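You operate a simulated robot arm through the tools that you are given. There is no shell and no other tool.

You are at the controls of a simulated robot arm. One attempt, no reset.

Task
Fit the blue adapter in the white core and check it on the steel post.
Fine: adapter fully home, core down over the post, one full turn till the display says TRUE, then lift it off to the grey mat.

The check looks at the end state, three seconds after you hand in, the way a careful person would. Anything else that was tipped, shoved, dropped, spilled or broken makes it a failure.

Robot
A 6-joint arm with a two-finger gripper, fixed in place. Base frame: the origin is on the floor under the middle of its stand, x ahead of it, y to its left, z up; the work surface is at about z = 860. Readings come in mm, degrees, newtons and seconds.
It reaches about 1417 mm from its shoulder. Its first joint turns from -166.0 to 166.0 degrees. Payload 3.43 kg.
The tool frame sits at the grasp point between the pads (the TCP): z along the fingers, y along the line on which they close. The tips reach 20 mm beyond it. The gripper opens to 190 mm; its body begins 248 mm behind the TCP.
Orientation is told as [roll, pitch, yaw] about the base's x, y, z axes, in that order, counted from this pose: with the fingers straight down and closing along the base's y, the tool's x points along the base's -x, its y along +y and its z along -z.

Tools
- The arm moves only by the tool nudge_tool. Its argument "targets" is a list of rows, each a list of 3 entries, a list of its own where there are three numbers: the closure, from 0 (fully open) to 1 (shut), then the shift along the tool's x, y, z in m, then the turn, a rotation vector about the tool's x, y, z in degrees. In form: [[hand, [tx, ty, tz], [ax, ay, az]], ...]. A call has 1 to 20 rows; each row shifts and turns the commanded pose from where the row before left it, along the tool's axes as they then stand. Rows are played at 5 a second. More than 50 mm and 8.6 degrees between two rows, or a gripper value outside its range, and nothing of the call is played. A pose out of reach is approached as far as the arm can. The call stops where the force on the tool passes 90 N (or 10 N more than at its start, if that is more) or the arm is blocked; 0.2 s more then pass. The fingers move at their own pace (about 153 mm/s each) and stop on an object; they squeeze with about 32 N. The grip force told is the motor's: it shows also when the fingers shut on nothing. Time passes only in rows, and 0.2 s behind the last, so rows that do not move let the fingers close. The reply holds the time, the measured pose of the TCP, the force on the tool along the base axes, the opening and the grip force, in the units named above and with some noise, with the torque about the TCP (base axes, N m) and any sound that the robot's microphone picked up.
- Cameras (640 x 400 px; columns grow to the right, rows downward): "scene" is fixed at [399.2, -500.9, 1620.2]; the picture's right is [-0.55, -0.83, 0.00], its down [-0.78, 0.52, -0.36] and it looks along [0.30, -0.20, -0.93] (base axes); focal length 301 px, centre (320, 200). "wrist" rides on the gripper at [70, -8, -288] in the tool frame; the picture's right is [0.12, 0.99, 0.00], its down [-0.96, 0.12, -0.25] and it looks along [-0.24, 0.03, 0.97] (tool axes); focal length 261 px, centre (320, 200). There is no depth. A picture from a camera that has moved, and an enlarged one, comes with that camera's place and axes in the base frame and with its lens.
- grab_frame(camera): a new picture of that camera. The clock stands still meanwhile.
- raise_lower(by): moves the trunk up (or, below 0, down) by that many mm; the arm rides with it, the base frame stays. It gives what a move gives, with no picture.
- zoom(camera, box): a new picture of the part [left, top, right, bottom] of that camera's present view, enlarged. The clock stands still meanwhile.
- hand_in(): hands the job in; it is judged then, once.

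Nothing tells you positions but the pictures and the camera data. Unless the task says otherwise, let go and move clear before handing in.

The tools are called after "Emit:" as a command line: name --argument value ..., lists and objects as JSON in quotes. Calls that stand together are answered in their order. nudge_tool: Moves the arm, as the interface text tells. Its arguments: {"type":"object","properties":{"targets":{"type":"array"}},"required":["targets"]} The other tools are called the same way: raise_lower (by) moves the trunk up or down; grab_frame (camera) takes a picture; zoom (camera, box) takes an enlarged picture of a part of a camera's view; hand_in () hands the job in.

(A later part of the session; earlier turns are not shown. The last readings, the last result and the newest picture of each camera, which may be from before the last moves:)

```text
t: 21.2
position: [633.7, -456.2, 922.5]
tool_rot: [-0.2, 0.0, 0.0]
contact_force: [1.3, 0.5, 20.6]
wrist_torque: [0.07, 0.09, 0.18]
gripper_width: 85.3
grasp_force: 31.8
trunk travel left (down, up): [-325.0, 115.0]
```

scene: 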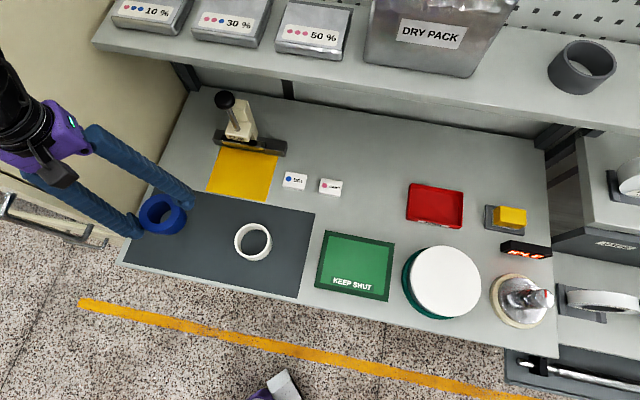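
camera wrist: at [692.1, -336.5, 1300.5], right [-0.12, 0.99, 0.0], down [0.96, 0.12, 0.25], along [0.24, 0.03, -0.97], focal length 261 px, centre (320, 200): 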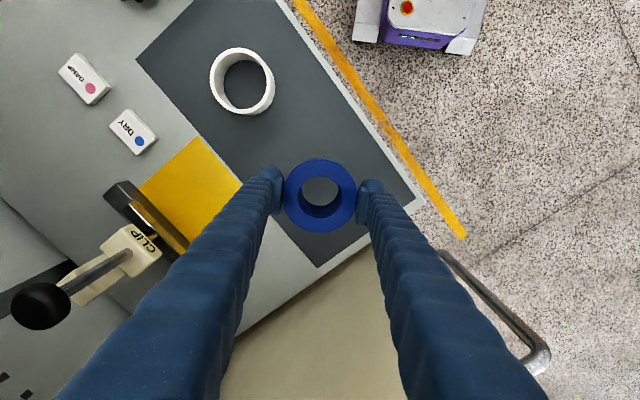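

The force rose to 21 N over 1 mm. I'll zoom tight on the joint to see whether any gap remains.

Emit:
zoom --camera "scene" --box '[255, 238, 273, 262]'

Emit:
zoom --camera "scene" --box '[262, 228, 286, 252]'

Emit:
zoom --camera "wrist" --box '[300, 150, 340, 170]'

Emit:
zoom --camera "wrist" --box '[330, 155, 356, 175]'

```text
16.00 times, centred on (264, 250) of scene
camera zoom: at [399.2, -500.9, 1620.2], right [-0.55, -0.83, 0.0], down [-0.78, 0.52, -0.36], along [0.3, -0.2, -0.93], focal length 4817 px, centre (1216, -600)
```

zoom: 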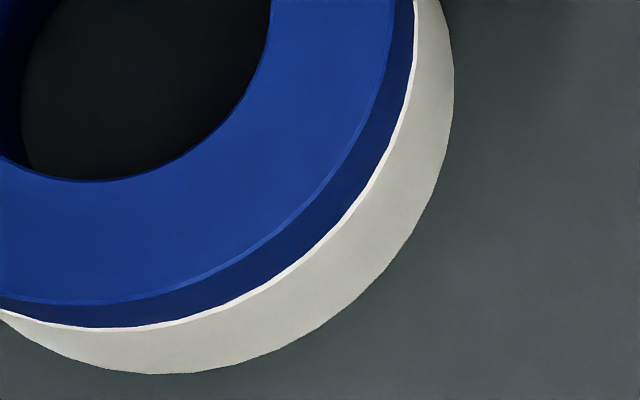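

```text
16.00 times, centred on (274, 240) of scene
camera zoom: at [399.2, -500.9, 1620.2], right [-0.55, -0.83, 0.0], down [-0.78, 0.52, -0.36], along [0.3, -0.2, -0.93], focal length 4817 px, centre (1056, -440)
```

zoom: 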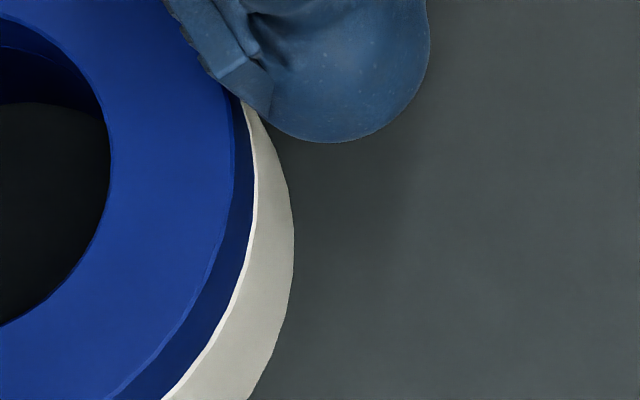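

```text
16.00 times, centred on (320, 160) of wrist
camera zoom: at [563.2, -465.5, 1210.4], right [-0.12, 0.99, 0.0], down [0.96, 0.12, 0.25], along [0.25, 0.03, -0.97], focal length 4170 px, centre (320, 840)
```

zoom: 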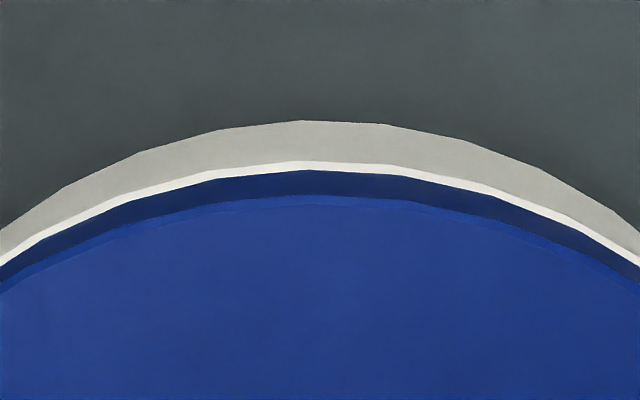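

```text
16.00 times, centred on (343, 165) of wrist
camera zoom: at [563.2, -465.5, 1210.4], right [-0.12, 0.99, 0.0], down [0.96, 0.12, 0.25], along [0.25, 0.03, -0.97], focal length 4170 px, centre (-48, 760)
```

zoom: 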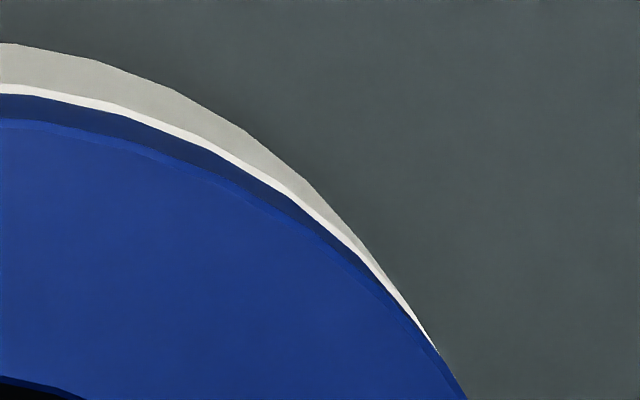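

There is a uniform thin rim all round, which fits a core slightly larger than the flange, but a gap of about 1 mm can't be ruled out. I'll press a little harder with a small twist to make sure it is home.

Emit:
nudge_tool --targets '[[1, [0, 0, 0.0005], [0, 0, 0]], [1, [0, 0, 0.0005], [0, 0, 1.5]], [1, [0, 0, 0], [0, 0, -3]], [1, [0, 0, 0], [0, 0, 1.5]], [1, [0, 0, 0], [0, 0, 0]]]'

```text
t: 22.4
position: [631.3, -456.0, 918.8]
tool_rot: [0.0, 0.1, 0.0]
contact_force: [-0.1, -1.2, 13.6]
wrist_torque: [-0.07, -0.09, 0.13]
gripper_width: 84.6
grasp_force: 32.1
trunk travel left (down, up): [-325.0, 115.0]
```

The force dropped and the tool moved down, so either it slid further in or the pads slipped. I'll check the pictures.

Emit:
zoom --camera "scene" --box '[255, 238, 273, 262]'

Emit:
zoom --camera "wrist" --box '[300, 150, 340, 170]'

Emit:
zoom --camera "wrist" --box '[260, 140, 380, 250]'

```text
16.00 times, centred on (264, 250) of scene
camera zoom: at [399.2, -500.9, 1620.2], right [-0.55, -0.83, 0.0], down [-0.78, 0.52, -0.36], along [0.3, -0.2, -0.93], focal length 4817 px, centre (1216, -600)
```

zoom: 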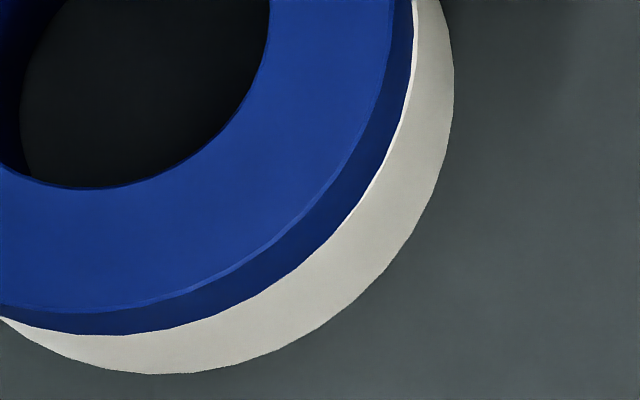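

```text
16.00 times, centred on (320, 160) of wrist
camera zoom: at [562.5, -465.2, 1207.6], right [-0.12, 0.99, 0.0], down [0.96, 0.12, 0.25], along [0.24, 0.03, -0.97], focal length 4170 px, centre (320, 840)
```

zoom: 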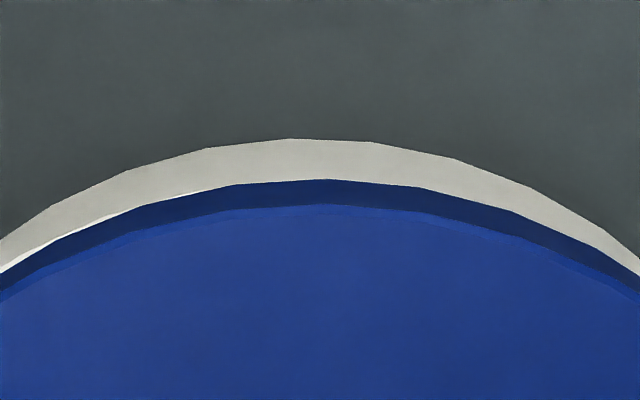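

```text
3.64 times, centred on (320, 195) of wrist
camera zoom: at [562.5, -465.2, 1207.6], right [-0.12, 0.99, 0.0], down [0.96, 0.12, 0.25], along [0.24, 0.03, -0.97], focal length 948 px, centre (320, 218)
```

zoom: 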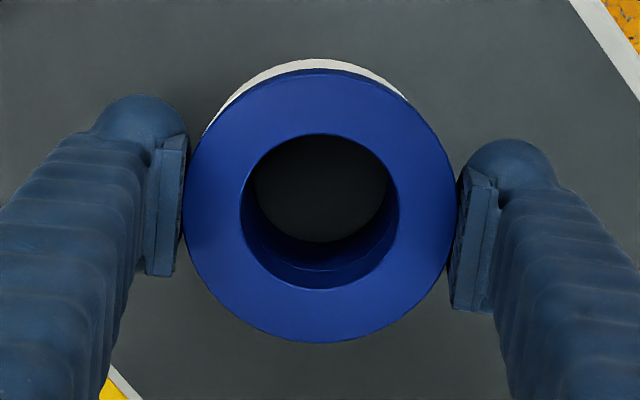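

The pads slipped slightly and the flange shifted about 0.7 mm sideways, so the plug has side clearance. I'll release, back straight up, and inspect the joint from the side.

Emit:
nudge_tool --targets '[[1, [0, 0, -0.001], [0, 0, 0]], [0.3, [0, 0, 0], [0, 0, 0]], [0.3, [0, 0, 0], [0, 0, 0]], [0.3, [0, 0, -0.01], [0, 0, 0]], [0.3, [0, 0, -0.03], [0, 0, 0]], [0.3, [0, 0, -0.04], [0, 0, 0]], [0.3, [0, 0, 0], [0, 0, 0]]]'

Emit:
grab_frame --camera "wrist"

Emit:
zoom --camera "scene" --box '[228, 206, 284, 262]'

Emit:
zoom --camera "wrist" --box '[280, 145, 360, 220]'

```text
t: 24.0
position: [631.5, -458.3, 1000.6]
tool_rot: [-0.1, 0.0, -0.1]
contact_force: [0.5, 0.2, 0.7]
wrist_torque: [-0.02, 0.04, 0.02]
gripper_width: 132.8
grasp_force: 0.0
trunk travel left (down, up): [-325.0, 115.0]
```

```text
taken
camera wrist: at [562.8, -467.1, 1288.3], right [-0.12, 0.99, 0.0], down [0.96, 0.12, 0.25], along [0.24, 0.03, -0.97], focal length 261 px, centre (320, 200)
```

wrist: 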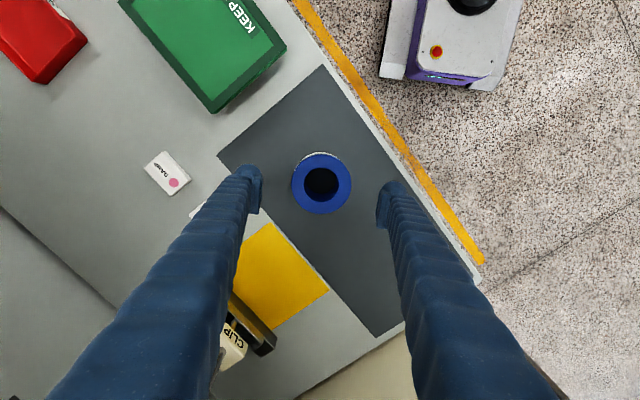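

```text
7.14 times, centred on (256, 234) of scene
camera zoom: at [399.2, -500.9, 1620.2], right [-0.55, -0.83, 0.0], down [-0.78, 0.52, -0.36], along [0.3, -0.2, -0.93], focal length 2150 px, centre (777, -43)
```

zoom: 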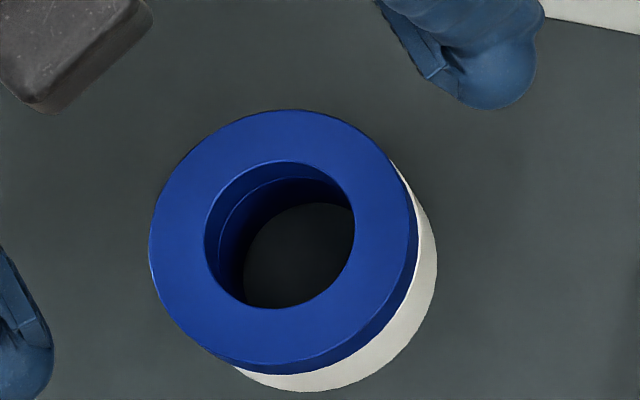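

```text
5.33 times, centred on (320, 182) of wrist
camera zoom: at [562.8, -467.1, 1288.3], right [-0.12, 0.99, 0.0], down [0.96, 0.12, 0.25], along [0.24, 0.03, -0.97], focal length 1390 px, centre (320, 293)
```

zoom: 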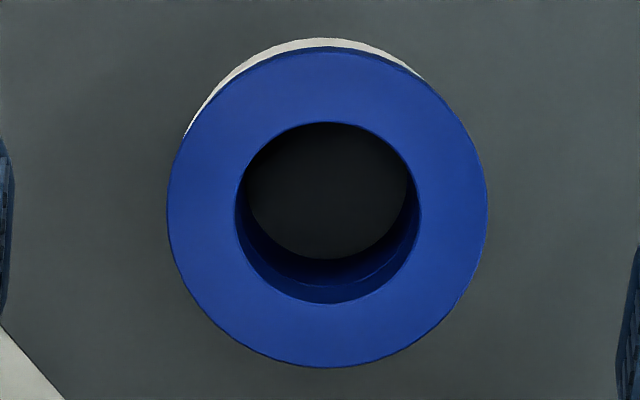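

From the pictures the flange may be sitting slightly off-level or off-centre. I'll zoom in more to check before pressing it home.

Emit:
zoom --camera "scene" --box '[238, 214, 276, 260]'

Emit:
zoom --camera "wrist" --box '[288, 150, 354, 192]'

Emit:
zoom --camera "wrist" --box '[300, 164, 342, 204]'

```text
8.70 times, centred on (257, 237) of scene
camera zoom: at [399.2, -500.9, 1620.2], right [-0.55, -0.83, 0.0], down [-0.78, 0.52, -0.36], along [0.3, -0.2, -0.93], focal length 2618 px, centre (868, -122)
```

zoom: 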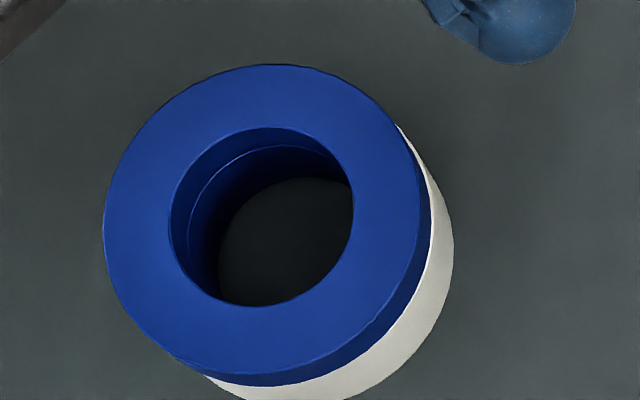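

```text
9.52 times, centred on (321, 171) of wrist
camera zoom: at [562.8, -467.1, 1288.3], right [-0.12, 0.99, 0.0], down [0.96, 0.12, 0.25], along [0.24, 0.03, -0.97], focal length 2482 px, centre (310, 476)
```

zoom: 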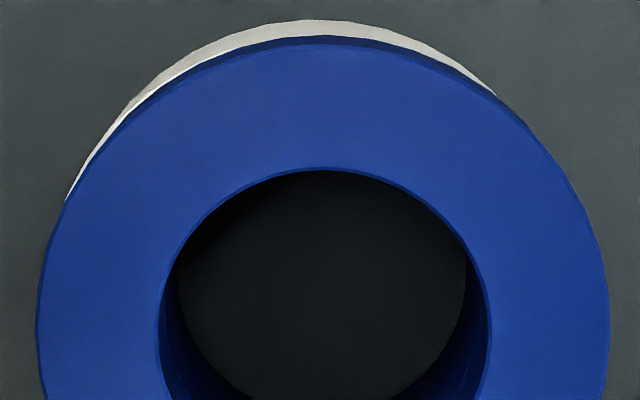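

```text
10.00 times, centred on (321, 184) of wrist
camera zoom: at [562.8, -467.1, 1288.3], right [-0.12, 0.99, 0.0], down [0.96, 0.12, 0.25], along [0.24, 0.03, -0.97], focal length 2606 px, centre (310, 360)
```

zoom: 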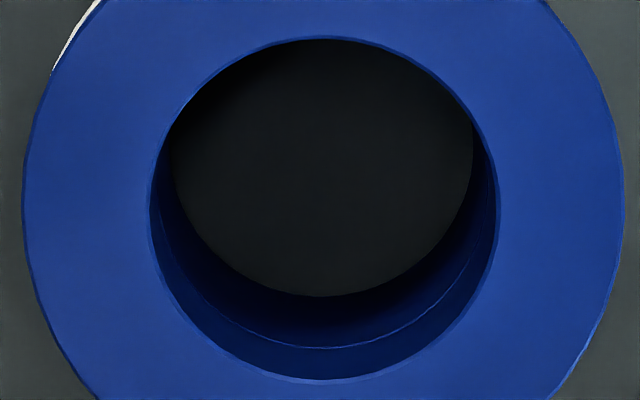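

The adapter looks level but is about 0.8 mm off-centre inside its clearance. To confirm it is fully home, I'll press on the flange top with the fingertips (opening about 56 mm) and look for any further travel.

Emit:
nudge_tool --targets '[[0.705, [-0.0007, 0.0017, 0], [0, 0, 0]], [0.705, [0, 0, 0], [0, 0, 0]], [0.705, [0, 0, 0], [0, 0, 0]], [0.705, [0, 0, 0.025], [0, 0, 0]], [0.705, [0, 0, 0.02], [0, 0, 0]], [0.705, [0, 0, 0.01], [0, 0, 0]], [0.705, [0, 0, 0], [0, 0, 0]]]'

Emit:
grab_frame --camera "wrist"

Emit:
zoom --camera "scene" --box '[210, 180, 300, 270]'

```text
t: 25.6
position: [631.8, -454.0, 946.4]
tool_rot: [0.0, 0.2, 0.0]
contact_force: [-0.2, 0.3, -0.9]
wrist_torque: [0.03, -0.02, -0.03]
gripper_width: 56.3
grasp_force: 0.1
trunk travel left (down, up): [-325.0, 115.0]
```

```text
taken
camera wrist: at [563.8, -463.7, 1233.8], right [-0.12, 0.99, 0.0], down [0.96, 0.12, 0.25], along [0.24, 0.03, -0.97], focal length 261 px, centre (320, 200)
```

wrist: 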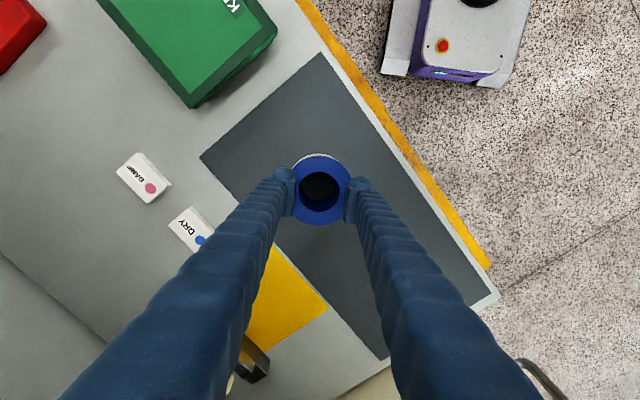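

```text
4.44 times, centred on (255, 225) of scene
camera zoom: at [399.2, -500.9, 1620.2], right [-0.55, -0.83, 0.0], down [-0.78, 0.52, -0.36], along [0.3, -0.2, -0.93], focal length 1338 px, centre (609, 89)
```

zoom: 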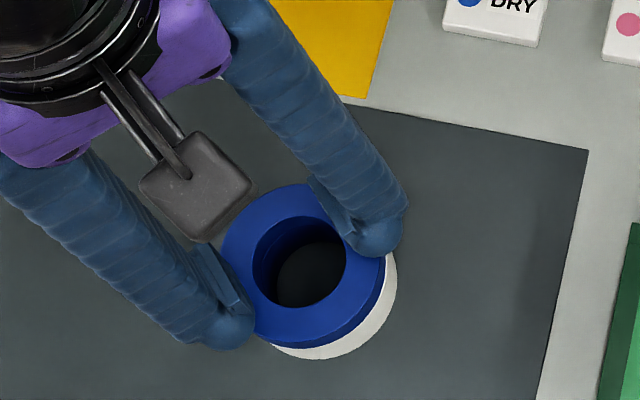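

The tips are close to the flange's outer edge, so I'll narrow the opening to about 44 mm and lower to contact in 1 mm steps.

Emit:
nudge_tool --targets '[[0.768, [0, 0, 0], [0, 0, 0]], [0.768, [0, 0, 0.002], [0, 0, 0]], [0.768, [0, 0, 0.001], [0, 0, 0]], [0.768, [0, 0, 0.001], [0, 0, 0]], [0.768, [0, 0, 0.001], [0, 0, 0]], [0.768, [0, 0, 0], [0, 0, 0]]]'

```text
t: 27.0
position: [634.2, -454.5, 940.9]
tool_rot: [0.0, 0.1, 0.0]
contact_force: [-0.9, 0.1, -0.4]
wrist_torque: [-0.02, -0.01, 0.01]
gripper_width: 44.1
grasp_force: 0.0
trunk travel left (down, up): [-325.0, 115.0]
```

No contact yet, so I'll keep going slowly.

Emit:
nudge_tool --targets '[[0.768, [0, 0, 0.001], [0, 0, 0]], [0.768, [0, 0, 0.001], [0, 0, 0]], [0.768, [0, 0, 0], [0, 0, 0]]]'

Emit:
nudge_tool --targets '[[0.768, [0, 0, 0.001], [0, 0, 0]], [0.768, [0, 0, 0], [0, 0, 0]]]'

Emit:
nudge_tool --targets '[[0.768, [0, 0, 0.001], [0, 0, 0]], [0.768, [0, 0, 0], [0, 0, 0]]]'

```text
t: 27.8
position: [633.0, -454.0, 940.4]
tool_rot: [-0.1, 0.0, 0.0]
contact_force: [1.9, 1.4, 8.9]
wrist_torque: [0.09, -0.05, -0.02]
gripper_width: 44.0
grasp_force: 0.4
trunk travel left (down, up): [-325.0, 115.0]
```

```text
t: 28.4
position: [633.3, -453.1, 940.0]
tool_rot: [-0.1, 0.0, 0.1]
contact_force: [4.3, 0.9, 20.3]
wrist_torque: [0.22, -0.04, 0.0]
gripper_width: 44.2
grasp_force: 0.2
trunk travel left (down, up): [-325.0, 115.0]
```

```text
t: 29.0
position: [633.3, -453.9, 939.0]
tool_rot: [-0.2, -0.1, 0.0]
contact_force: [4.6, 0.0, 33.3]
wrist_torque: [0.28, -0.05, 0.01]
gripper_width: 44.0
grasp_force: 0.1
trunk travel left (down, up): [-325.0, 115.0]
```

The force rises linearly, which suggests a solid seat. I'll press up to about 70 N to be sure nothing moves.

Emit:
nudge_tool --targets '[[0.768, [0, 0, 0.001], [0, 0, 0]], [0.768, [0, 0, 0.0005], [0, 0, 0]], [0.768, [0, 0, 0], [0, 0, 0]]]'

Emit:
nudge_tool --targets '[[0.768, [0, 0, 0.001], [0, 0, 0]], [0.768, [0, 0, 0.0005], [0, 0, 0]], [0.768, [0, 0, 0], [0, 0, 0]]]'

Emit:
zoom --camera "scene" --box '[238, 214, 276, 260]'

```text
t: 29.8
position: [634.5, -454.0, 939.3]
tool_rot: [-0.2, -0.2, 0.0]
contact_force: [8.7, -2.2, 59.1]
wrist_torque: [0.69, -0.01, -0.01]
gripper_width: 44.1
grasp_force: 0.4
trunk travel left (down, up): [-325.0, 115.0]
```

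```text
t: 30.6
position: [632.6, -453.6, 939.9]
tool_rot: [-0.3, -0.1, -0.1]
contact_force: [9.0, -2.0, 70.5]
wrist_torque: [0.9, 0.07, -0.03]
gripper_width: 44.5
grasp_force: 0.4
trunk travel left (down, up): [-325.0, 115.0]
```

```text
8.70 times, centred on (257, 237) of scene
camera zoom: at [399.2, -500.9, 1620.2], right [-0.55, -0.83, 0.0], down [-0.78, 0.52, -0.36], along [0.3, -0.2, -0.93], focal length 2618 px, centre (868, -122)
```

zoom: 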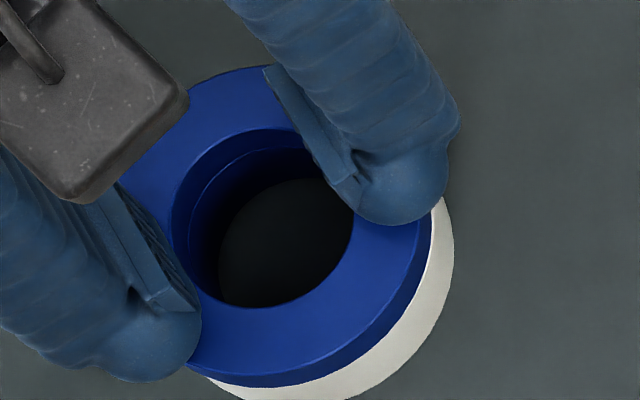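

The assembly held rigid at 70 N with no travel. Touch puts the flange top at z≈919, which matches a core of about 38.5 mm plus a flange of about 19 mm, so the adapter is home. I'll retract straight up and take a check picture.

Emit:
nudge_tool --targets '[[0.768, [0, 0, -0.005], [0, 0, 0]], [0.768, [0, 0, -0.02], [0, 0, 0]], [0.768, [0, 0, -0.04], [0, 0, 0]], [0.3, [0, 0, 0], [0, 0, 0]], [0.3, [0, 0, 0], [0, 0, 0]], [0.3, [0, 0, 0], [0, 0, 0]]]'

Emit:
zoom --camera "scene" --box '[238, 214, 276, 260]'

Emit:
zoom --camera "wrist" --box '[280, 145, 360, 220]'

```text
t: 32.0
position: [631.9, -455.1, 999.5]
tool_rot: [-0.1, 0.0, 0.1]
contact_force: [0.4, 0.5, 0.2]
wrist_torque: [-0.02, 0.0, 0.01]
gripper_width: 132.9
grasp_force: 0.1
trunk travel left (down, up): [-325.0, 115.0]
```

```text
8.70 times, centred on (257, 237) of scene
camera zoom: at [399.2, -500.9, 1620.2], right [-0.55, -0.83, 0.0], down [-0.78, 0.52, -0.36], along [0.3, -0.2, -0.93], focal length 2618 px, centre (868, -122)
```

zoom: 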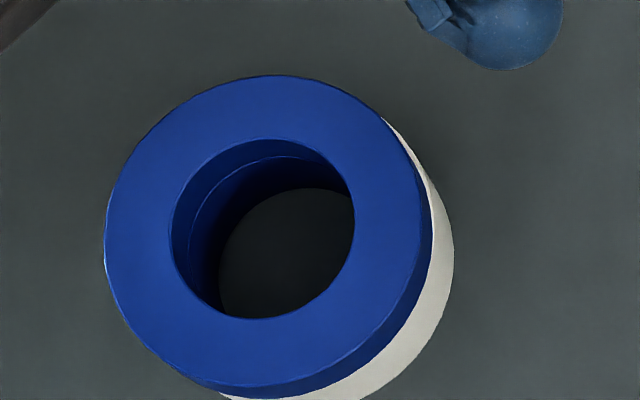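

```text
5.33 times, centred on (320, 182) of wrist
camera zoom: at [563.6, -463.9, 1287.1], right [-0.12, 0.99, 0.0], down [0.96, 0.12, 0.25], along [0.24, 0.03, -0.97], focal length 1390 px, centre (320, 293)
```

zoom: 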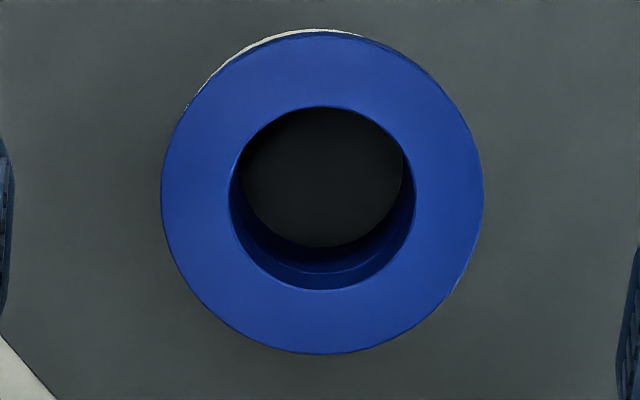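

The flange seems to have shifted a few millimetres sideways relative to before. I'll take a wider look at both parts.

Emit:
zoom --camera "scene" --box '[228, 206, 284, 266]'

Emit:
zoom --camera "wrist" --box '[285, 145, 355, 180]'

Emit:
zoom --camera "scene" --box '[255, 225, 280, 268]'

```text
6.67 times, centred on (256, 236) of scene
camera zoom: at [399.2, -500.9, 1620.2], right [-0.55, -0.83, 0.0], down [-0.78, 0.52, -0.36], along [0.3, -0.2, -0.93], focal length 2007 px, centre (747, -40)
```

zoom: 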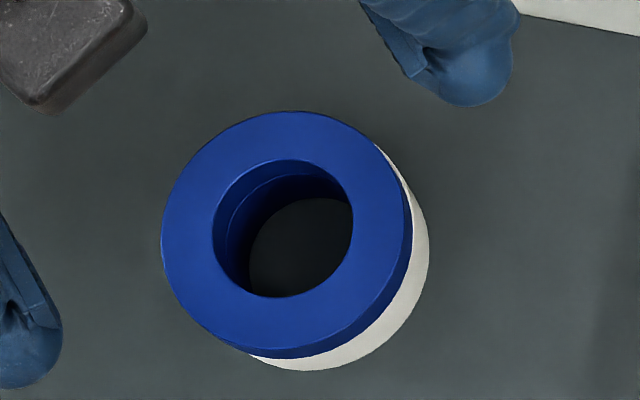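

```text
9.14 times, centred on (320, 162) of wrist
camera zoom: at [563.6, -463.9, 1287.1], right [-0.12, 0.99, 0.0], down [0.96, 0.12, 0.25], along [0.24, 0.03, -0.97], focal length 2383 px, centre (320, 543)
```

zoom: 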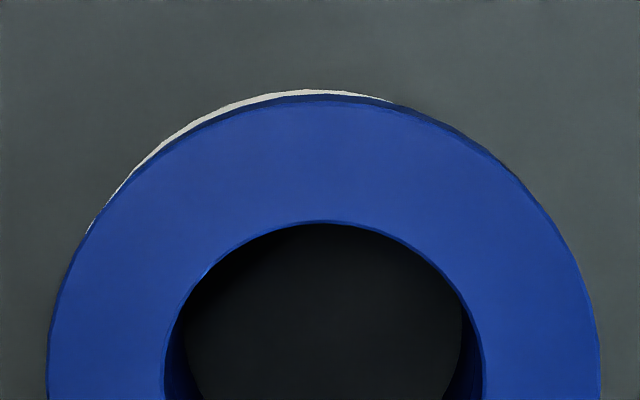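

```text
9.30 times, centred on (268, 246) of scene
camera zoom: at [399.2, -500.9, 1620.2], right [-0.55, -0.83, 0.0], down [-0.78, 0.52, -0.36], along [0.3, -0.2, -0.93], focal length 2800 px, centre (808, -233)
```

zoom: 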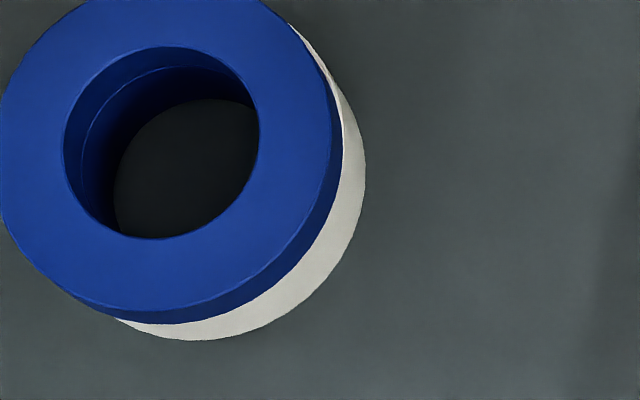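

The parts are level and seated. The plug is loose enough for the adapter to float a couple of millimetres sideways, which is fine. Next I'll inspect the post with the empty gripper, rising high and travelling along the bench.

Emit:
nudge_tool --targets '[[0.3, [0, 0, -0.04], [0, 0, 0]], [0.3, [0, 0, -0.04], [0, 0, 0]], [0.3, [0, 0, -0.03], [0, 0, 0]], [0.3, [0.0332, -0.0322, 0], [0, 0, 0]], [0.3, [0.0332, -0.0322, 0], [0, 0, 0]], [0.3, [0.0332, -0.0322, 0], [0, 0, 0]], [0.3, [0.0332, -0.0322, 0], [0, 0, 0]], [0.3, [0.0332, -0.0322, 0], [0, 0, 0]], [0.3, [0.0332, -0.0322, 0], [0, 0, 0]], [0.3, [0.0332, -0.0322, 0], [0, 0, 0]], [0.3, [0, 0, 0], [0, 0, 0]]]'

Emit:
grab_frame --camera "wrist"

Emit:
grab_frame --camera "scene"

```text
t: 34.4
position: [398.6, -681.1, 1109.3]
tool_rot: [0.0, 0.2, 0.1]
contact_force: [1.3, -1.0, -0.2]
wrist_torque: [0.03, 0.03, 0.0]
gripper_width: 133.2
grasp_force: 0.0
trunk travel left (down, up): [-325.0, 115.0]
```

```text
taken
camera wrist: at [329.8, -690.4, 1396.6], right [-0.12, 0.99, 0.0], down [0.96, 0.12, 0.25], along [0.24, 0.03, -0.97], focal length 261 px, centre (320, 200)
```

wrist: 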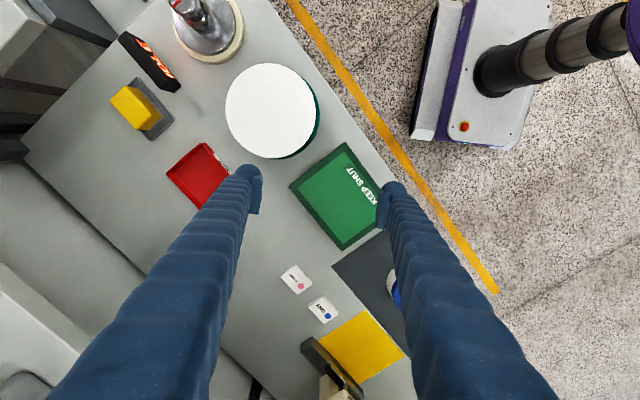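

```text
taken
```

scene: 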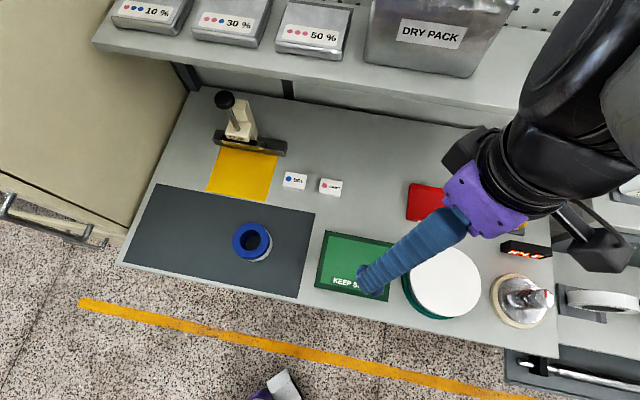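

The assembly stays put on the mat and the way is clear. I'll continue to above the post.

Emit:
nudge_tool --targets '[[0.3, [0.0332, -0.0322, 0], [0, 0, 0]], [0.3, [0.0332, -0.0322, 0], [0, 0, 0]], [0.3, [0.0332, -0.0322, 0], [0, 0, 0]], [0.3, [0.0332, -0.0322, 0], [0, 0, 0]], [0.3, [0.0332, -0.0322, 0], [0, 0, 0]], [0.3, [0.0332, -0.0322, 0], [0, 0, 0]], [0.3, [0.0332, -0.0322, 0], [0, 0, 0]], [0.3, [0, 0, 0], [0, 0, 0]]]'

Emit:
grab_frame --camera "wrist"

Emit:
zoom --camera "wrist" --box '[220, 100, 420, 260]'

```text
t: 36.2
position: [171.1, -906.2, 1111.5]
tool_rot: [0.0, 0.1, -0.1]
contact_force: [0.7, -0.3, -0.9]
wrist_torque: [0.02, 0.04, 0.02]
gripper_width: 133.2
grasp_force: 0.1
trunk travel left (down, up): [-325.0, 115.0]
```

```text
taken
camera wrist: at [101.7, -915.8, 1399.3], right [-0.12, 0.99, 0.0], down [0.96, 0.12, 0.25], along [0.24, 0.03, -0.97], focal length 261 px, centre (320, 200)
```

wrist: 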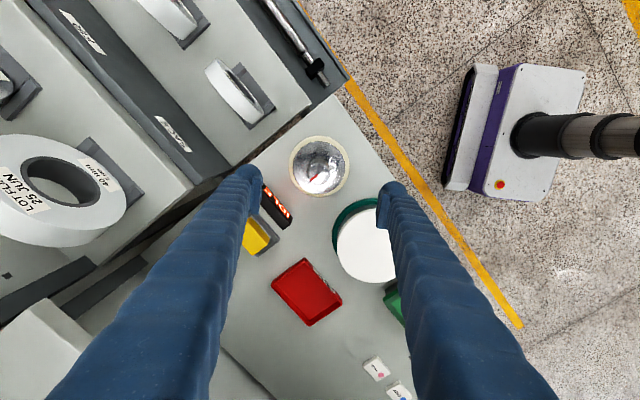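

```text
2.50 times, centred on (320, 180) of wrist
camera zoom: at [101.7, -915.8, 1399.3], right [-0.12, 0.99, 0.0], down [0.96, 0.12, 0.25], along [0.24, 0.03, -0.97], focal length 652 px, centre (320, 250)
```

zoom: 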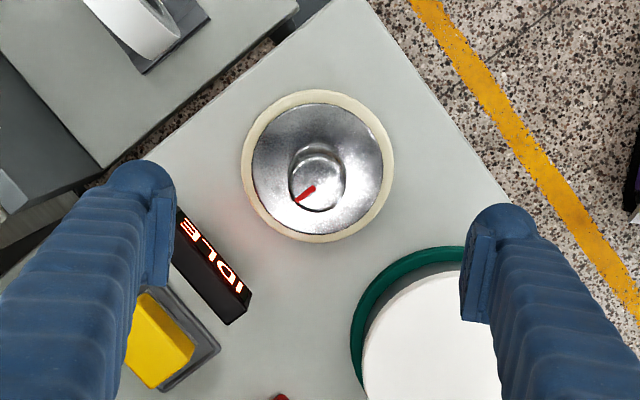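

The post is directly visible, with a red index line on its top. I'll zoom closely.

Emit:
zoom --camera "wrist" --box '[280, 125, 360, 205]'

Emit:
zoom --camera "wrist" --box '[300, 145, 340, 185]'

Emit:
zoom --camera "scene" --box '[480, 230, 580, 335]'

```text
5.00 times, centred on (320, 165) of wrist
camera zoom: at [101.7, -915.8, 1399.3], right [-0.12, 0.99, 0.0], down [0.96, 0.12, 0.25], along [0.24, 0.03, -0.97], focal length 1303 px, centre (320, 375)
```

zoom: 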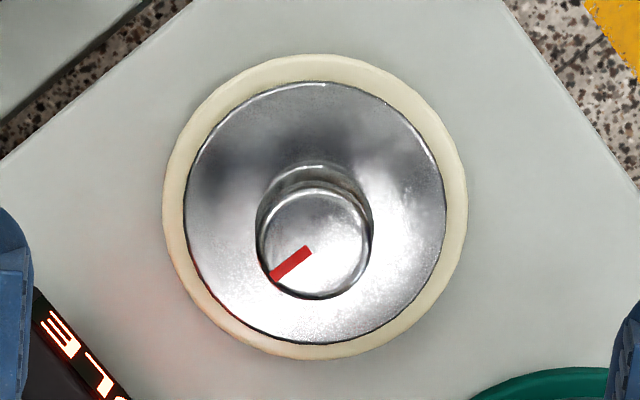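

```text
10.00 times, centred on (320, 165) of wrist
camera zoom: at [101.7, -915.8, 1399.3], right [-0.12, 0.99, 0.0], down [0.96, 0.12, 0.25], along [0.24, 0.03, -0.97], focal length 2606 px, centre (320, 550)
```

zoom: 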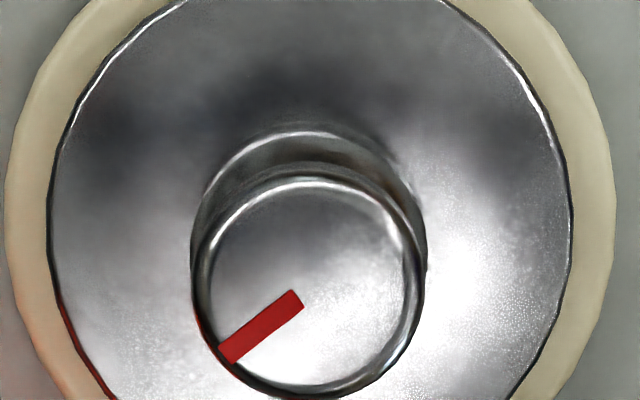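

```text
3.81 times, centred on (530, 282) of scene
camera zoom: at [399.2, -500.9, 1620.2], right [-0.55, -0.83, 0.0], down [-0.78, 0.52, -0.36], along [0.3, -0.2, -0.93], focal length 1147 px, centre (-480, -114)
```

zoom: 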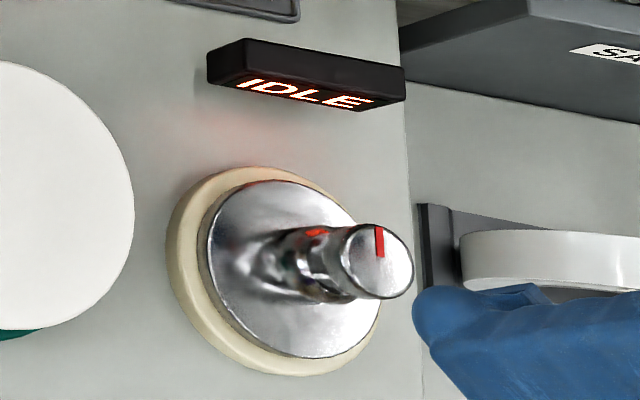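

The post is plain and round, about 40 mm across, and rises to z≈955 from a steel disc at z≈880. That gives plenty of clearance in the 50 mm bore. I'll re-read the pose to fix the post's position relative to the tool.

Emit:
nudge_tool --targets '[[0.3, [0, 0, 0], [0, 0, 0]]]'

Emit:
nudge_tool --targets '[[0.3, [0, 0, 0], [0, 0, 0]]]'

Emit:
nudge_tool --targets '[[0.3, [0, 0, 0], [0, 0, 0]]]'

Emit:
zoom --camera "wrist" --box '[280, 125, 360, 205]'

```text
t: 36.6
position: [169.9, -906.7, 1110.3]
tool_rot: [0.0, 0.2, 0.1]
contact_force: [0.3, -0.7, 0.2]
wrist_torque: [0.03, -0.02, 0.01]
gripper_width: 132.8
grasp_force: 0.0
trunk travel left (down, up): [-325.0, 115.0]
```

```text
t: 37.0
position: [171.0, -906.3, 1111.7]
tool_rot: [0.0, 0.1, -0.1]
contact_force: [0.5, -0.3, 0.1]
wrist_torque: [0.0, -0.01, 0.06]
gripper_width: 132.7
grasp_force: 0.0
trunk travel left (down, up): [-325.0, 115.0]
```

```text
t: 37.4
position: [170.6, -904.8, 1111.8]
tool_rot: [-0.1, 0.1, 0.0]
contact_force: [-0.7, 0.3, -0.2]
wrist_torque: [-0.01, -0.02, -0.02]
gripper_width: 133.1
grasp_force: 0.0
trunk travel left (down, up): [-325.0, 115.0]
```

```text
5.00 times, centred on (320, 165) of wrist
camera zoom: at [101.2, -915.3, 1399.3], right [-0.12, 0.99, 0.0], down [0.96, 0.12, 0.25], along [0.24, 0.03, -0.97], focal length 1303 px, centre (320, 375)
```

zoom: 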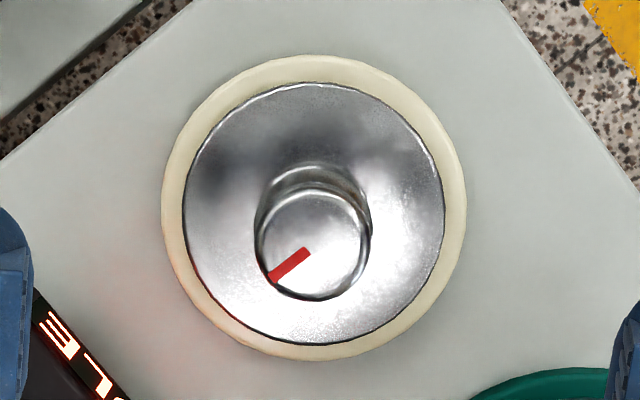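

The post axis comes out at about (166.8, -908.8). While the gripper is empty and high above the post, I'll test how far the wrist can spin about its axis, so I can plan the full turn.

Emit:
nudge_tool --targets '[[0.3, [0, 0, 0], [0, 0, 8.5]], [0.3, [0, 0, 0], [0, 0, 8.5]], [0.3, [0, 0, 0], [0, 0, 8.5]], [0.3, [0, 0, 0], [0, 0, 8.5]], [0.3, [0, 0, 0], [0, 0, 8.5]], [0.3, [0, 0, 0], [0, 0, 8.5]], [0.3, [0, 0, 0], [0, 0, 8.5]], [0.3, [0, 0, 0], [0, 0, 8.5]], [0.3, [0, 0, 0], [0, 0, 8.5]], [0.3, [0, 0, 0], [0, 0, 8.5]], [0.3, [0, 0, 0], [0, 0, 8.5]], [0.3, [0, 0, 0], [0, 0, 8.5]], [0.3, [0, 0, 0], [0, 0, 8.5]], [0.3, [0, 0, 0], [0, 0, 8.5]], [0.3, [0, 0, 0], [0, 0, 8.5]], [0.3, [0, 0, 0], [0, 0, 8.5]], [0.3, [0, 0, 0], [0, 0, 8.5]], [0.3, [0, 0, 0], [0, 0, 8.5]], [0.3, [0, 0, 0], [0, 0, 8.5]], [0.3, [0, 0, 0], [0, 0, 8.5]]]'

```text
t: 41.6
position: [167.3, -904.8, 1111.3]
tool_rot: [0.0, 0.0, -170.1]
contact_force: [-0.6, 0.1, -0.6]
wrist_torque: [0.01, -0.02, -0.02]
gripper_width: 132.8
grasp_force: 0.1
trunk travel left (down, up): [-325.0, 115.0]
```

170° of spin worked without a limit. I'll continue further the same way to find the range.

Emit:
nudge_tool --targets '[[0.3, [0, 0, 0], [0, 0, 8.5]], [0.3, [0, 0, 0], [0, 0, 8.5]], [0.3, [0, 0, 0], [0, 0, 8.5]], [0.3, [0, 0, 0], [0, 0, 8.5]], [0.3, [0, 0, 0], [0, 0, 8.5]], [0.3, [0, 0, 0], [0, 0, 8.5]], [0.3, [0, 0, 0], [0, 0, 8.5]], [0.3, [0, 0, 0], [0, 0, 8.5]], [0.3, [0, 0, 0], [0, 0, 8.5]], [0.3, [0, 0, 0], [0, 0, 8.5]], [0.3, [0, 0, 0], [0, 0, 8.5]], [0.3, [0, 0, 0], [0, 0, 8.5]], [0.3, [0, 0, 0], [0, 0, 8.5]], [0.3, [0, 0, 0], [0, 0, 8.5]], [0.3, [0, 0, 0], [0, 0, 8.5]], [0.3, [0, 0, 0], [0, 0, 8.5]], [0.3, [0, 0, 0], [0, 0, 8.5]], [0.3, [0, 0, 0], [0, 0, 8.5]], [0.3, [0, 0, 0], [0, 0, 8.5]], [0.3, [0, 0, 0], [0, 0, 8.5]]]'

```text
t: 45.8
position: [162.5, -905.1, 1109.1]
tool_rot: [-0.4, 0.2, 105.5]
contact_force: [0.0, -0.2, 0.8]
wrist_torque: [-0.05, -0.01, 0.01]
gripper_width: 132.8
grasp_force: 0.1
out of reach, approached as far as the arm can: row 10, 11, 12, 13, 14, 15, 16, 17, 18, 19, 20
trunk travel left (down, up): [-325.0, 115.0]
```

The wrist limit is about 254° one way from yaw 0, so a continuous full turn is possible by starting wound one way. I'll unwind now and check the other side.

Emit:
nudge_tool --targets '[[0.3, [0, 0, 0], [0, 0, -8.5]], [0.3, [0, 0, 0], [0, 0, -8.5]], [0.3, [0, 0, 0], [0, 0, -8.5]], [0.3, [0, 0, 0], [0, 0, -8.5]], [0.3, [0, 0, 0], [0, 0, -8.5]], [0.3, [0, 0, 0], [0, 0, -8.5]], [0.3, [0, 0, 0], [0, 0, -8.5]], [0.3, [0, 0, 0], [0, 0, -8.5]], [0.3, [0, 0, 0], [0, 0, -8.5]], [0.3, [0, 0, 0], [0, 0, -8.5]], [0.3, [0, 0, 0], [0, 0, -8.5]], [0.3, [0, 0, 0], [0, 0, -8.5]], [0.3, [0, 0, 0], [0, 0, -8.5]], [0.3, [0, 0, 0], [0, 0, -8.5]], [0.3, [0, 0, 0], [0, 0, -8.5]], [0.3, [0, 0, 0], [0, 0, -8.5]], [0.3, [0, 0, 0], [0, 0, -8.5]], [0.3, [0, 0, 0], [0, 0, -8.5]], [0.3, [0, 0, 0], [0, 0, -8.5]], [0.3, [0, 0, 0], [0, 0, -8.5]]]'

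```text
t: 50.0
position: [161.8, -905.8, 1109.4]
tool_rot: [0.4, -0.1, -84.3]
contact_force: [-0.6, -0.4, -0.6]
wrist_torque: [0.02, -0.02, -0.01]
gripper_width: 133.1
grasp_force: 0.1
trunk travel left (down, up): [-325.0, 115.0]
```

The unwind tracks correctly. I'll continue past zero the other way to confirm that side's range.

Emit:
nudge_tool --targets '[[0.3, [0, 0, 0], [0, 0, -8.5]], [0.3, [0, 0, 0], [0, 0, -8.5]], [0.3, [0, 0, 0], [0, 0, -8.5]], [0.3, [0, 0, 0], [0, 0, -8.5]], [0.3, [0, 0, 0], [0, 0, -8.5]], [0.3, [0, 0, 0], [0, 0, -8.5]], [0.3, [0, 0, 0], [0, 0, -8.5]], [0.3, [0, 0, 0], [0, 0, -8.5]], [0.3, [0, 0, 0], [0, 0, -8.5]], [0.3, [0, 0, 0], [0, 0, -8.5]], [0.3, [0, 0, 0], [0, 0, -8.5]], [0.3, [0, 0, 0], [0, 0, -8.5]], [0.3, [0, 0, 0], [0, 0, -8.5]], [0.3, [0, 0, 0], [0, 0, -8.5]], [0.3, [0, 0, 0], [0, 0, -8.5]], [0.3, [0, 0, 0], [0, 0, -8.5]], [0.3, [0, 0, 0], [0, 0, -8.5]], [0.3, [0, 0, 0], [0, 0, -8.5]], [0.3, [0, 0, 0], [0, 0, -8.5]], [0.3, [0, 0, 0], [0, 0, -8.5]]]'

Emit:
nudge_tool --targets '[[0.3, [0, 0, 0], [0, 0, -8.5]], [0.3, [0, 0, 0], [0, 0, -8.5]], [0.3, [0, 0, 0], [0, 0, -8.5]], [0.3, [0, 0, 0], [0, 0, -8.5]], [0.3, [0, 0, 0], [0, 0, -8.5]], [0.3, [0, 0, 0], [0, 0, -8.5]], [0.3, [0, 0, 0], [0, 0, -8.5]], [0.3, [0, 0, 0], [0, 0, -8.5]], [0.3, [0, 0, 0], [0, 0, -8.5]], [0.3, [0, 0, 0], [0, 0, -8.5]]]'

```text
t: 54.2
position: [162.2, -907.1, 1110.3]
tool_rot: [-0.3, 0.0, 85.6]
contact_force: [0.2, 0.2, -0.1]
wrist_torque: [-0.02, 0.0, -0.02]
gripper_width: 132.9
grasp_force: 0.0
trunk travel left (down, up): [-325.0, 115.0]
```

```text
t: 56.4
position: [163.6, -905.5, 1111.5]
tool_rot: [0.0, 0.0, 90.9]
contact_force: [-0.1, 0.7, 0.2]
wrist_torque: [0.02, -0.05, -0.03]
gripper_width: 132.9
grasp_force: 0.0
out of reach, approached as far as the arm can: row 1, 2, 3, 4, 5, 6, 7, 8, 9, 10
trunk travel left (down, up): [-325.0, 115.0]
```

The wrist range is yaw +91° to -254° at the post, 345° in all, so I'll need one regrasp to complete the full turn. I'll hold yaw near +86° for pickup (closing along x) so the first sweep covers about 330°. Returning to the assembly now.

Emit:
nudge_tool --targets '[[0.3, [0, 0, 0], [0, 0, 4.9]], [0.3, [-0.0344, -0.031, 0], [0, 0, 0]], [0.3, [-0.0344, -0.031, 0], [0, 0, 0]], [0.3, [-0.0344, -0.031, 0], [0, 0, 0]], [0.3, [-0.0344, -0.031, 0], [0, 0, 0]], [0.3, [-0.0344, -0.031, 0], [0, 0, 0]], [0.3, [-0.0344, -0.031, 0], [0, 0, 0]], [0.3, [-0.0344, -0.031, 0], [0, 0, 0]], [0.3, [-0.0344, -0.031, 0], [0, 0, 0]], [0.3, [-0.0344, -0.031, 0], [0, 0, 0]], [0.3, [-0.0344, -0.031, 0], [0, 0, 0]], [0.3, [-0.0344, -0.031, 0], [0, 0, 0]], [0.3, [-0.0344, -0.031, 0], [0, 0, 0]], [0.3, [-0.0344, -0.031, 0], [0, 0, 0]], [0.3, [-0.0344, -0.031, 0], [0, 0, 0]], [0.3, [0, 0, 0], [0, 0, 0]]]'

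Emit:
grab_frame --camera "wrist"

Emit:
grab_frame --camera "scene"

```text
t: 59.8
position: [631.7, -456.7, 1109.6]
tool_rot: [0.0, 0.0, 85.8]
contact_force: [0.1, -0.1, -1.3]
wrist_torque: [-0.05, -0.04, 0.01]
gripper_width: 132.8
grasp_force: 0.0
trunk travel left (down, up): [-325.0, 115.0]
```

```text
taken
camera wrist: at [635.5, -528.1, 1398.3], right [-1.0, -0.05, 0.0], down [-0.05, 0.97, 0.25], along [-0.01, 0.25, -0.97], focal length 261 px, centre (320, 200)
```

wrist: 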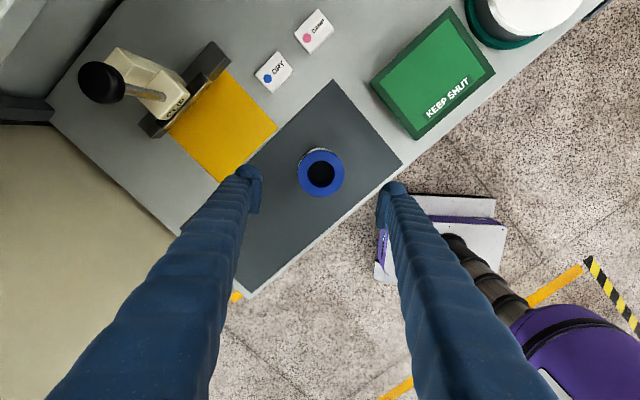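

```text
taken
```

scene: 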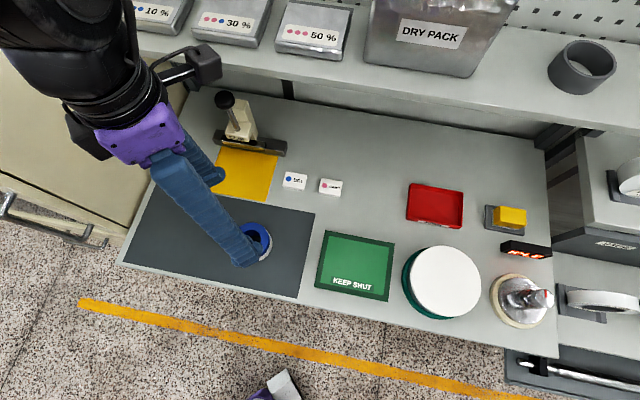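

I'm above the assembly at yaw 86°. I'll zoom in to centre the grip.

Emit:
zoom --camera "wrist" --box '[285, 135, 355, 205]'

Emit:
nudge_tool --targets '[[0.3, [0, 0, 0], [0, 0, 0]]]'

Emit:
nudge_tool --targets '[[0.3, [0, 0, 0], [0, 0, 0]]]'

```text
5.71 times, centred on (320, 170) of wrist
camera zoom: at [635.5, -528.1, 1398.3], right [-1.0, -0.05, 0.0], down [-0.05, 0.97, 0.25], along [-0.01, 0.25, -0.97], focal length 1489 px, centre (320, 371)
```

zoom: 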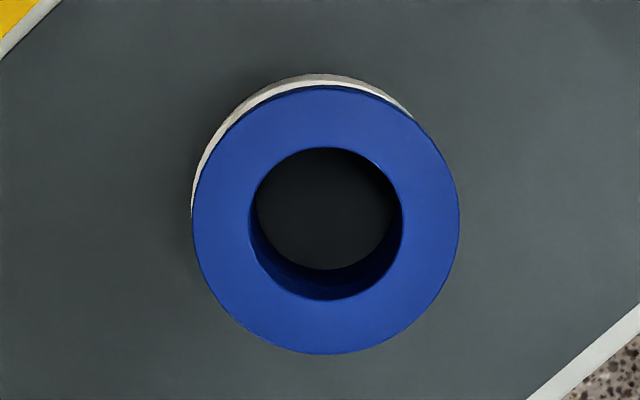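

```text
t: 60.2
position: [631.5, -456.1, 1109.7]
tool_rot: [-0.1, 0.0, 85.9]
contact_force: [0.1, 0.3, 0.6]
wrist_torque: [-0.03, -0.02, 0.0]
gripper_width: 132.9
grasp_force: 0.1
trunk travel left (down, up): [-325.0, 115.0]
```

```text
t: 60.6
position: [631.3, -456.0, 1110.3]
tool_rot: [-0.1, 0.0, 85.9]
contact_force: [0.2, -0.4, -0.2]
wrist_torque: [0.0, 0.01, -0.03]
gripper_width: 133.2
grasp_force: 0.1
trunk travel left (down, up): [-325.0, 115.0]
```

Flange centre is about (630, -454) and the core is within 2 mm of it. I'll descend around it so the pads cover the core's upper part and the flange, with the tips 10 mm above the mat.

Emit:
nudge_tool --targets '[[0.3, [-0.001, 0, 0.04], [0, 0, 0]], [0.3, [0, 0, 0.04], [0, 0, 0]], [0.3, [0, 0, 0.04], [0, 0, 0]], [0.3, [0, 0, 0.04], [0, 0, 0]], [0.3, [0, 0, 0.03], [0, 0, 0]], [0.3, [0, 0, 0.018], [0, 0, 0]], [0.3, [0, 0, 0.01], [0, 0, 0]], [0.3, [0, 0, 0], [0, 0, 0]]]'

Emit:
grab_frame --camera "wrist"

Emit:
zoom --camera "scene" --box '[190, 180, 320, 290]'

```text
t: 62.4
position: [631.5, -455.7, 889.9]
tool_rot: [0.0, -0.1, 86.0]
contact_force: [-0.5, 0.6, -0.4]
wrist_torque: [-0.01, 0.01, -0.02]
gripper_width: 133.2
grasp_force: 0.0
trunk travel left (down, up): [-325.0, 115.0]
```

```text
taken
camera wrist: at [635.7, -527.2, 1177.8], right [-1.0, -0.05, 0.0], down [-0.05, 0.97, 0.25], along [-0.01, 0.25, -0.97], focal length 261 px, centre (320, 200)
```

wrist: 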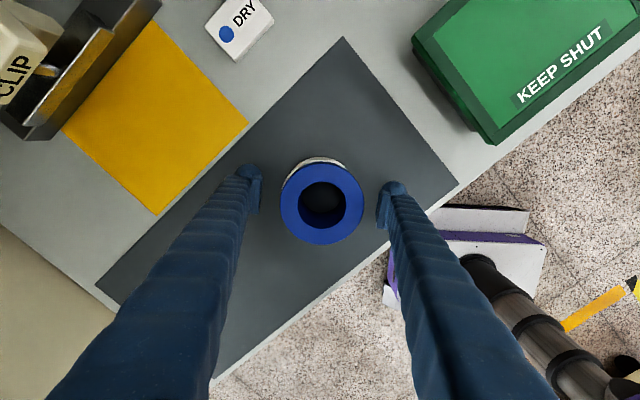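

```text
3.64 times, centred on (255, 235) of scene
camera zoom: at [399.2, -500.9, 1620.2], right [-0.55, -0.83, 0.0], down [-0.78, 0.52, -0.36], along [0.3, -0.2, -0.93], focal length 1095 px, centre (556, 73)
```

zoom: 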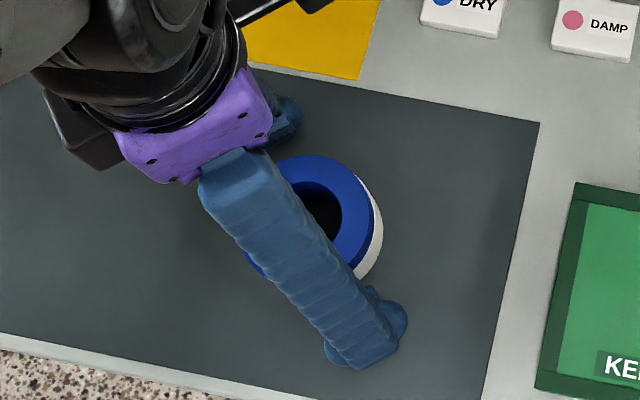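

I'm in position. Before closing I'll use this close view to check how the flange sits on the core.

Emit:
zoom --camera "wrist" --box '[270, 145, 375, 250]'

Emit:
zoom --camera "wrist" --box '[280, 150, 330, 185]'

```text
3.81 times, centred on (322, 198) of wrist
camera zoom: at [635.7, -527.2, 1177.8], right [-1.0, -0.05, 0.0], down [-0.05, 0.97, 0.25], along [-0.01, 0.25, -0.97], focal length 993 px, centre (310, 210)
```

zoom: 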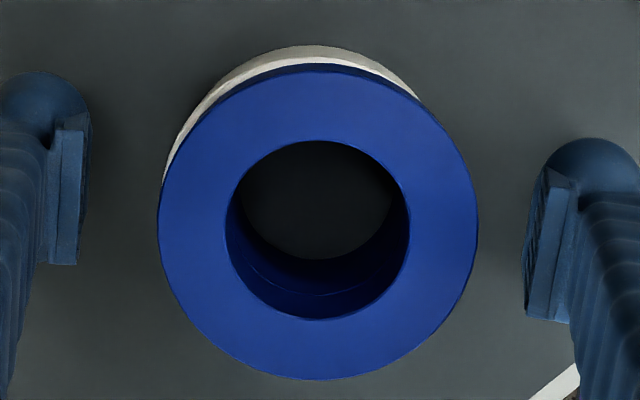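

```text
11.43 times, centred on (305, 168) of wrist
camera zoom: at [635.7, -527.2, 1177.8], right [-1.0, -0.05, 0.0], down [-0.05, 0.97, 0.25], along [-0.01, 0.25, -0.97], focal length 2979 px, centre (491, 571)
```

zoom: 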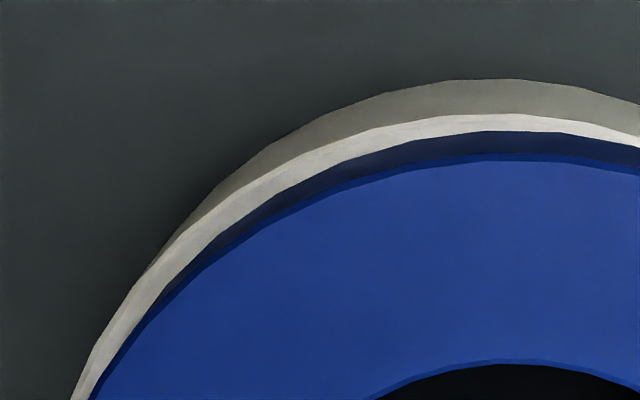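

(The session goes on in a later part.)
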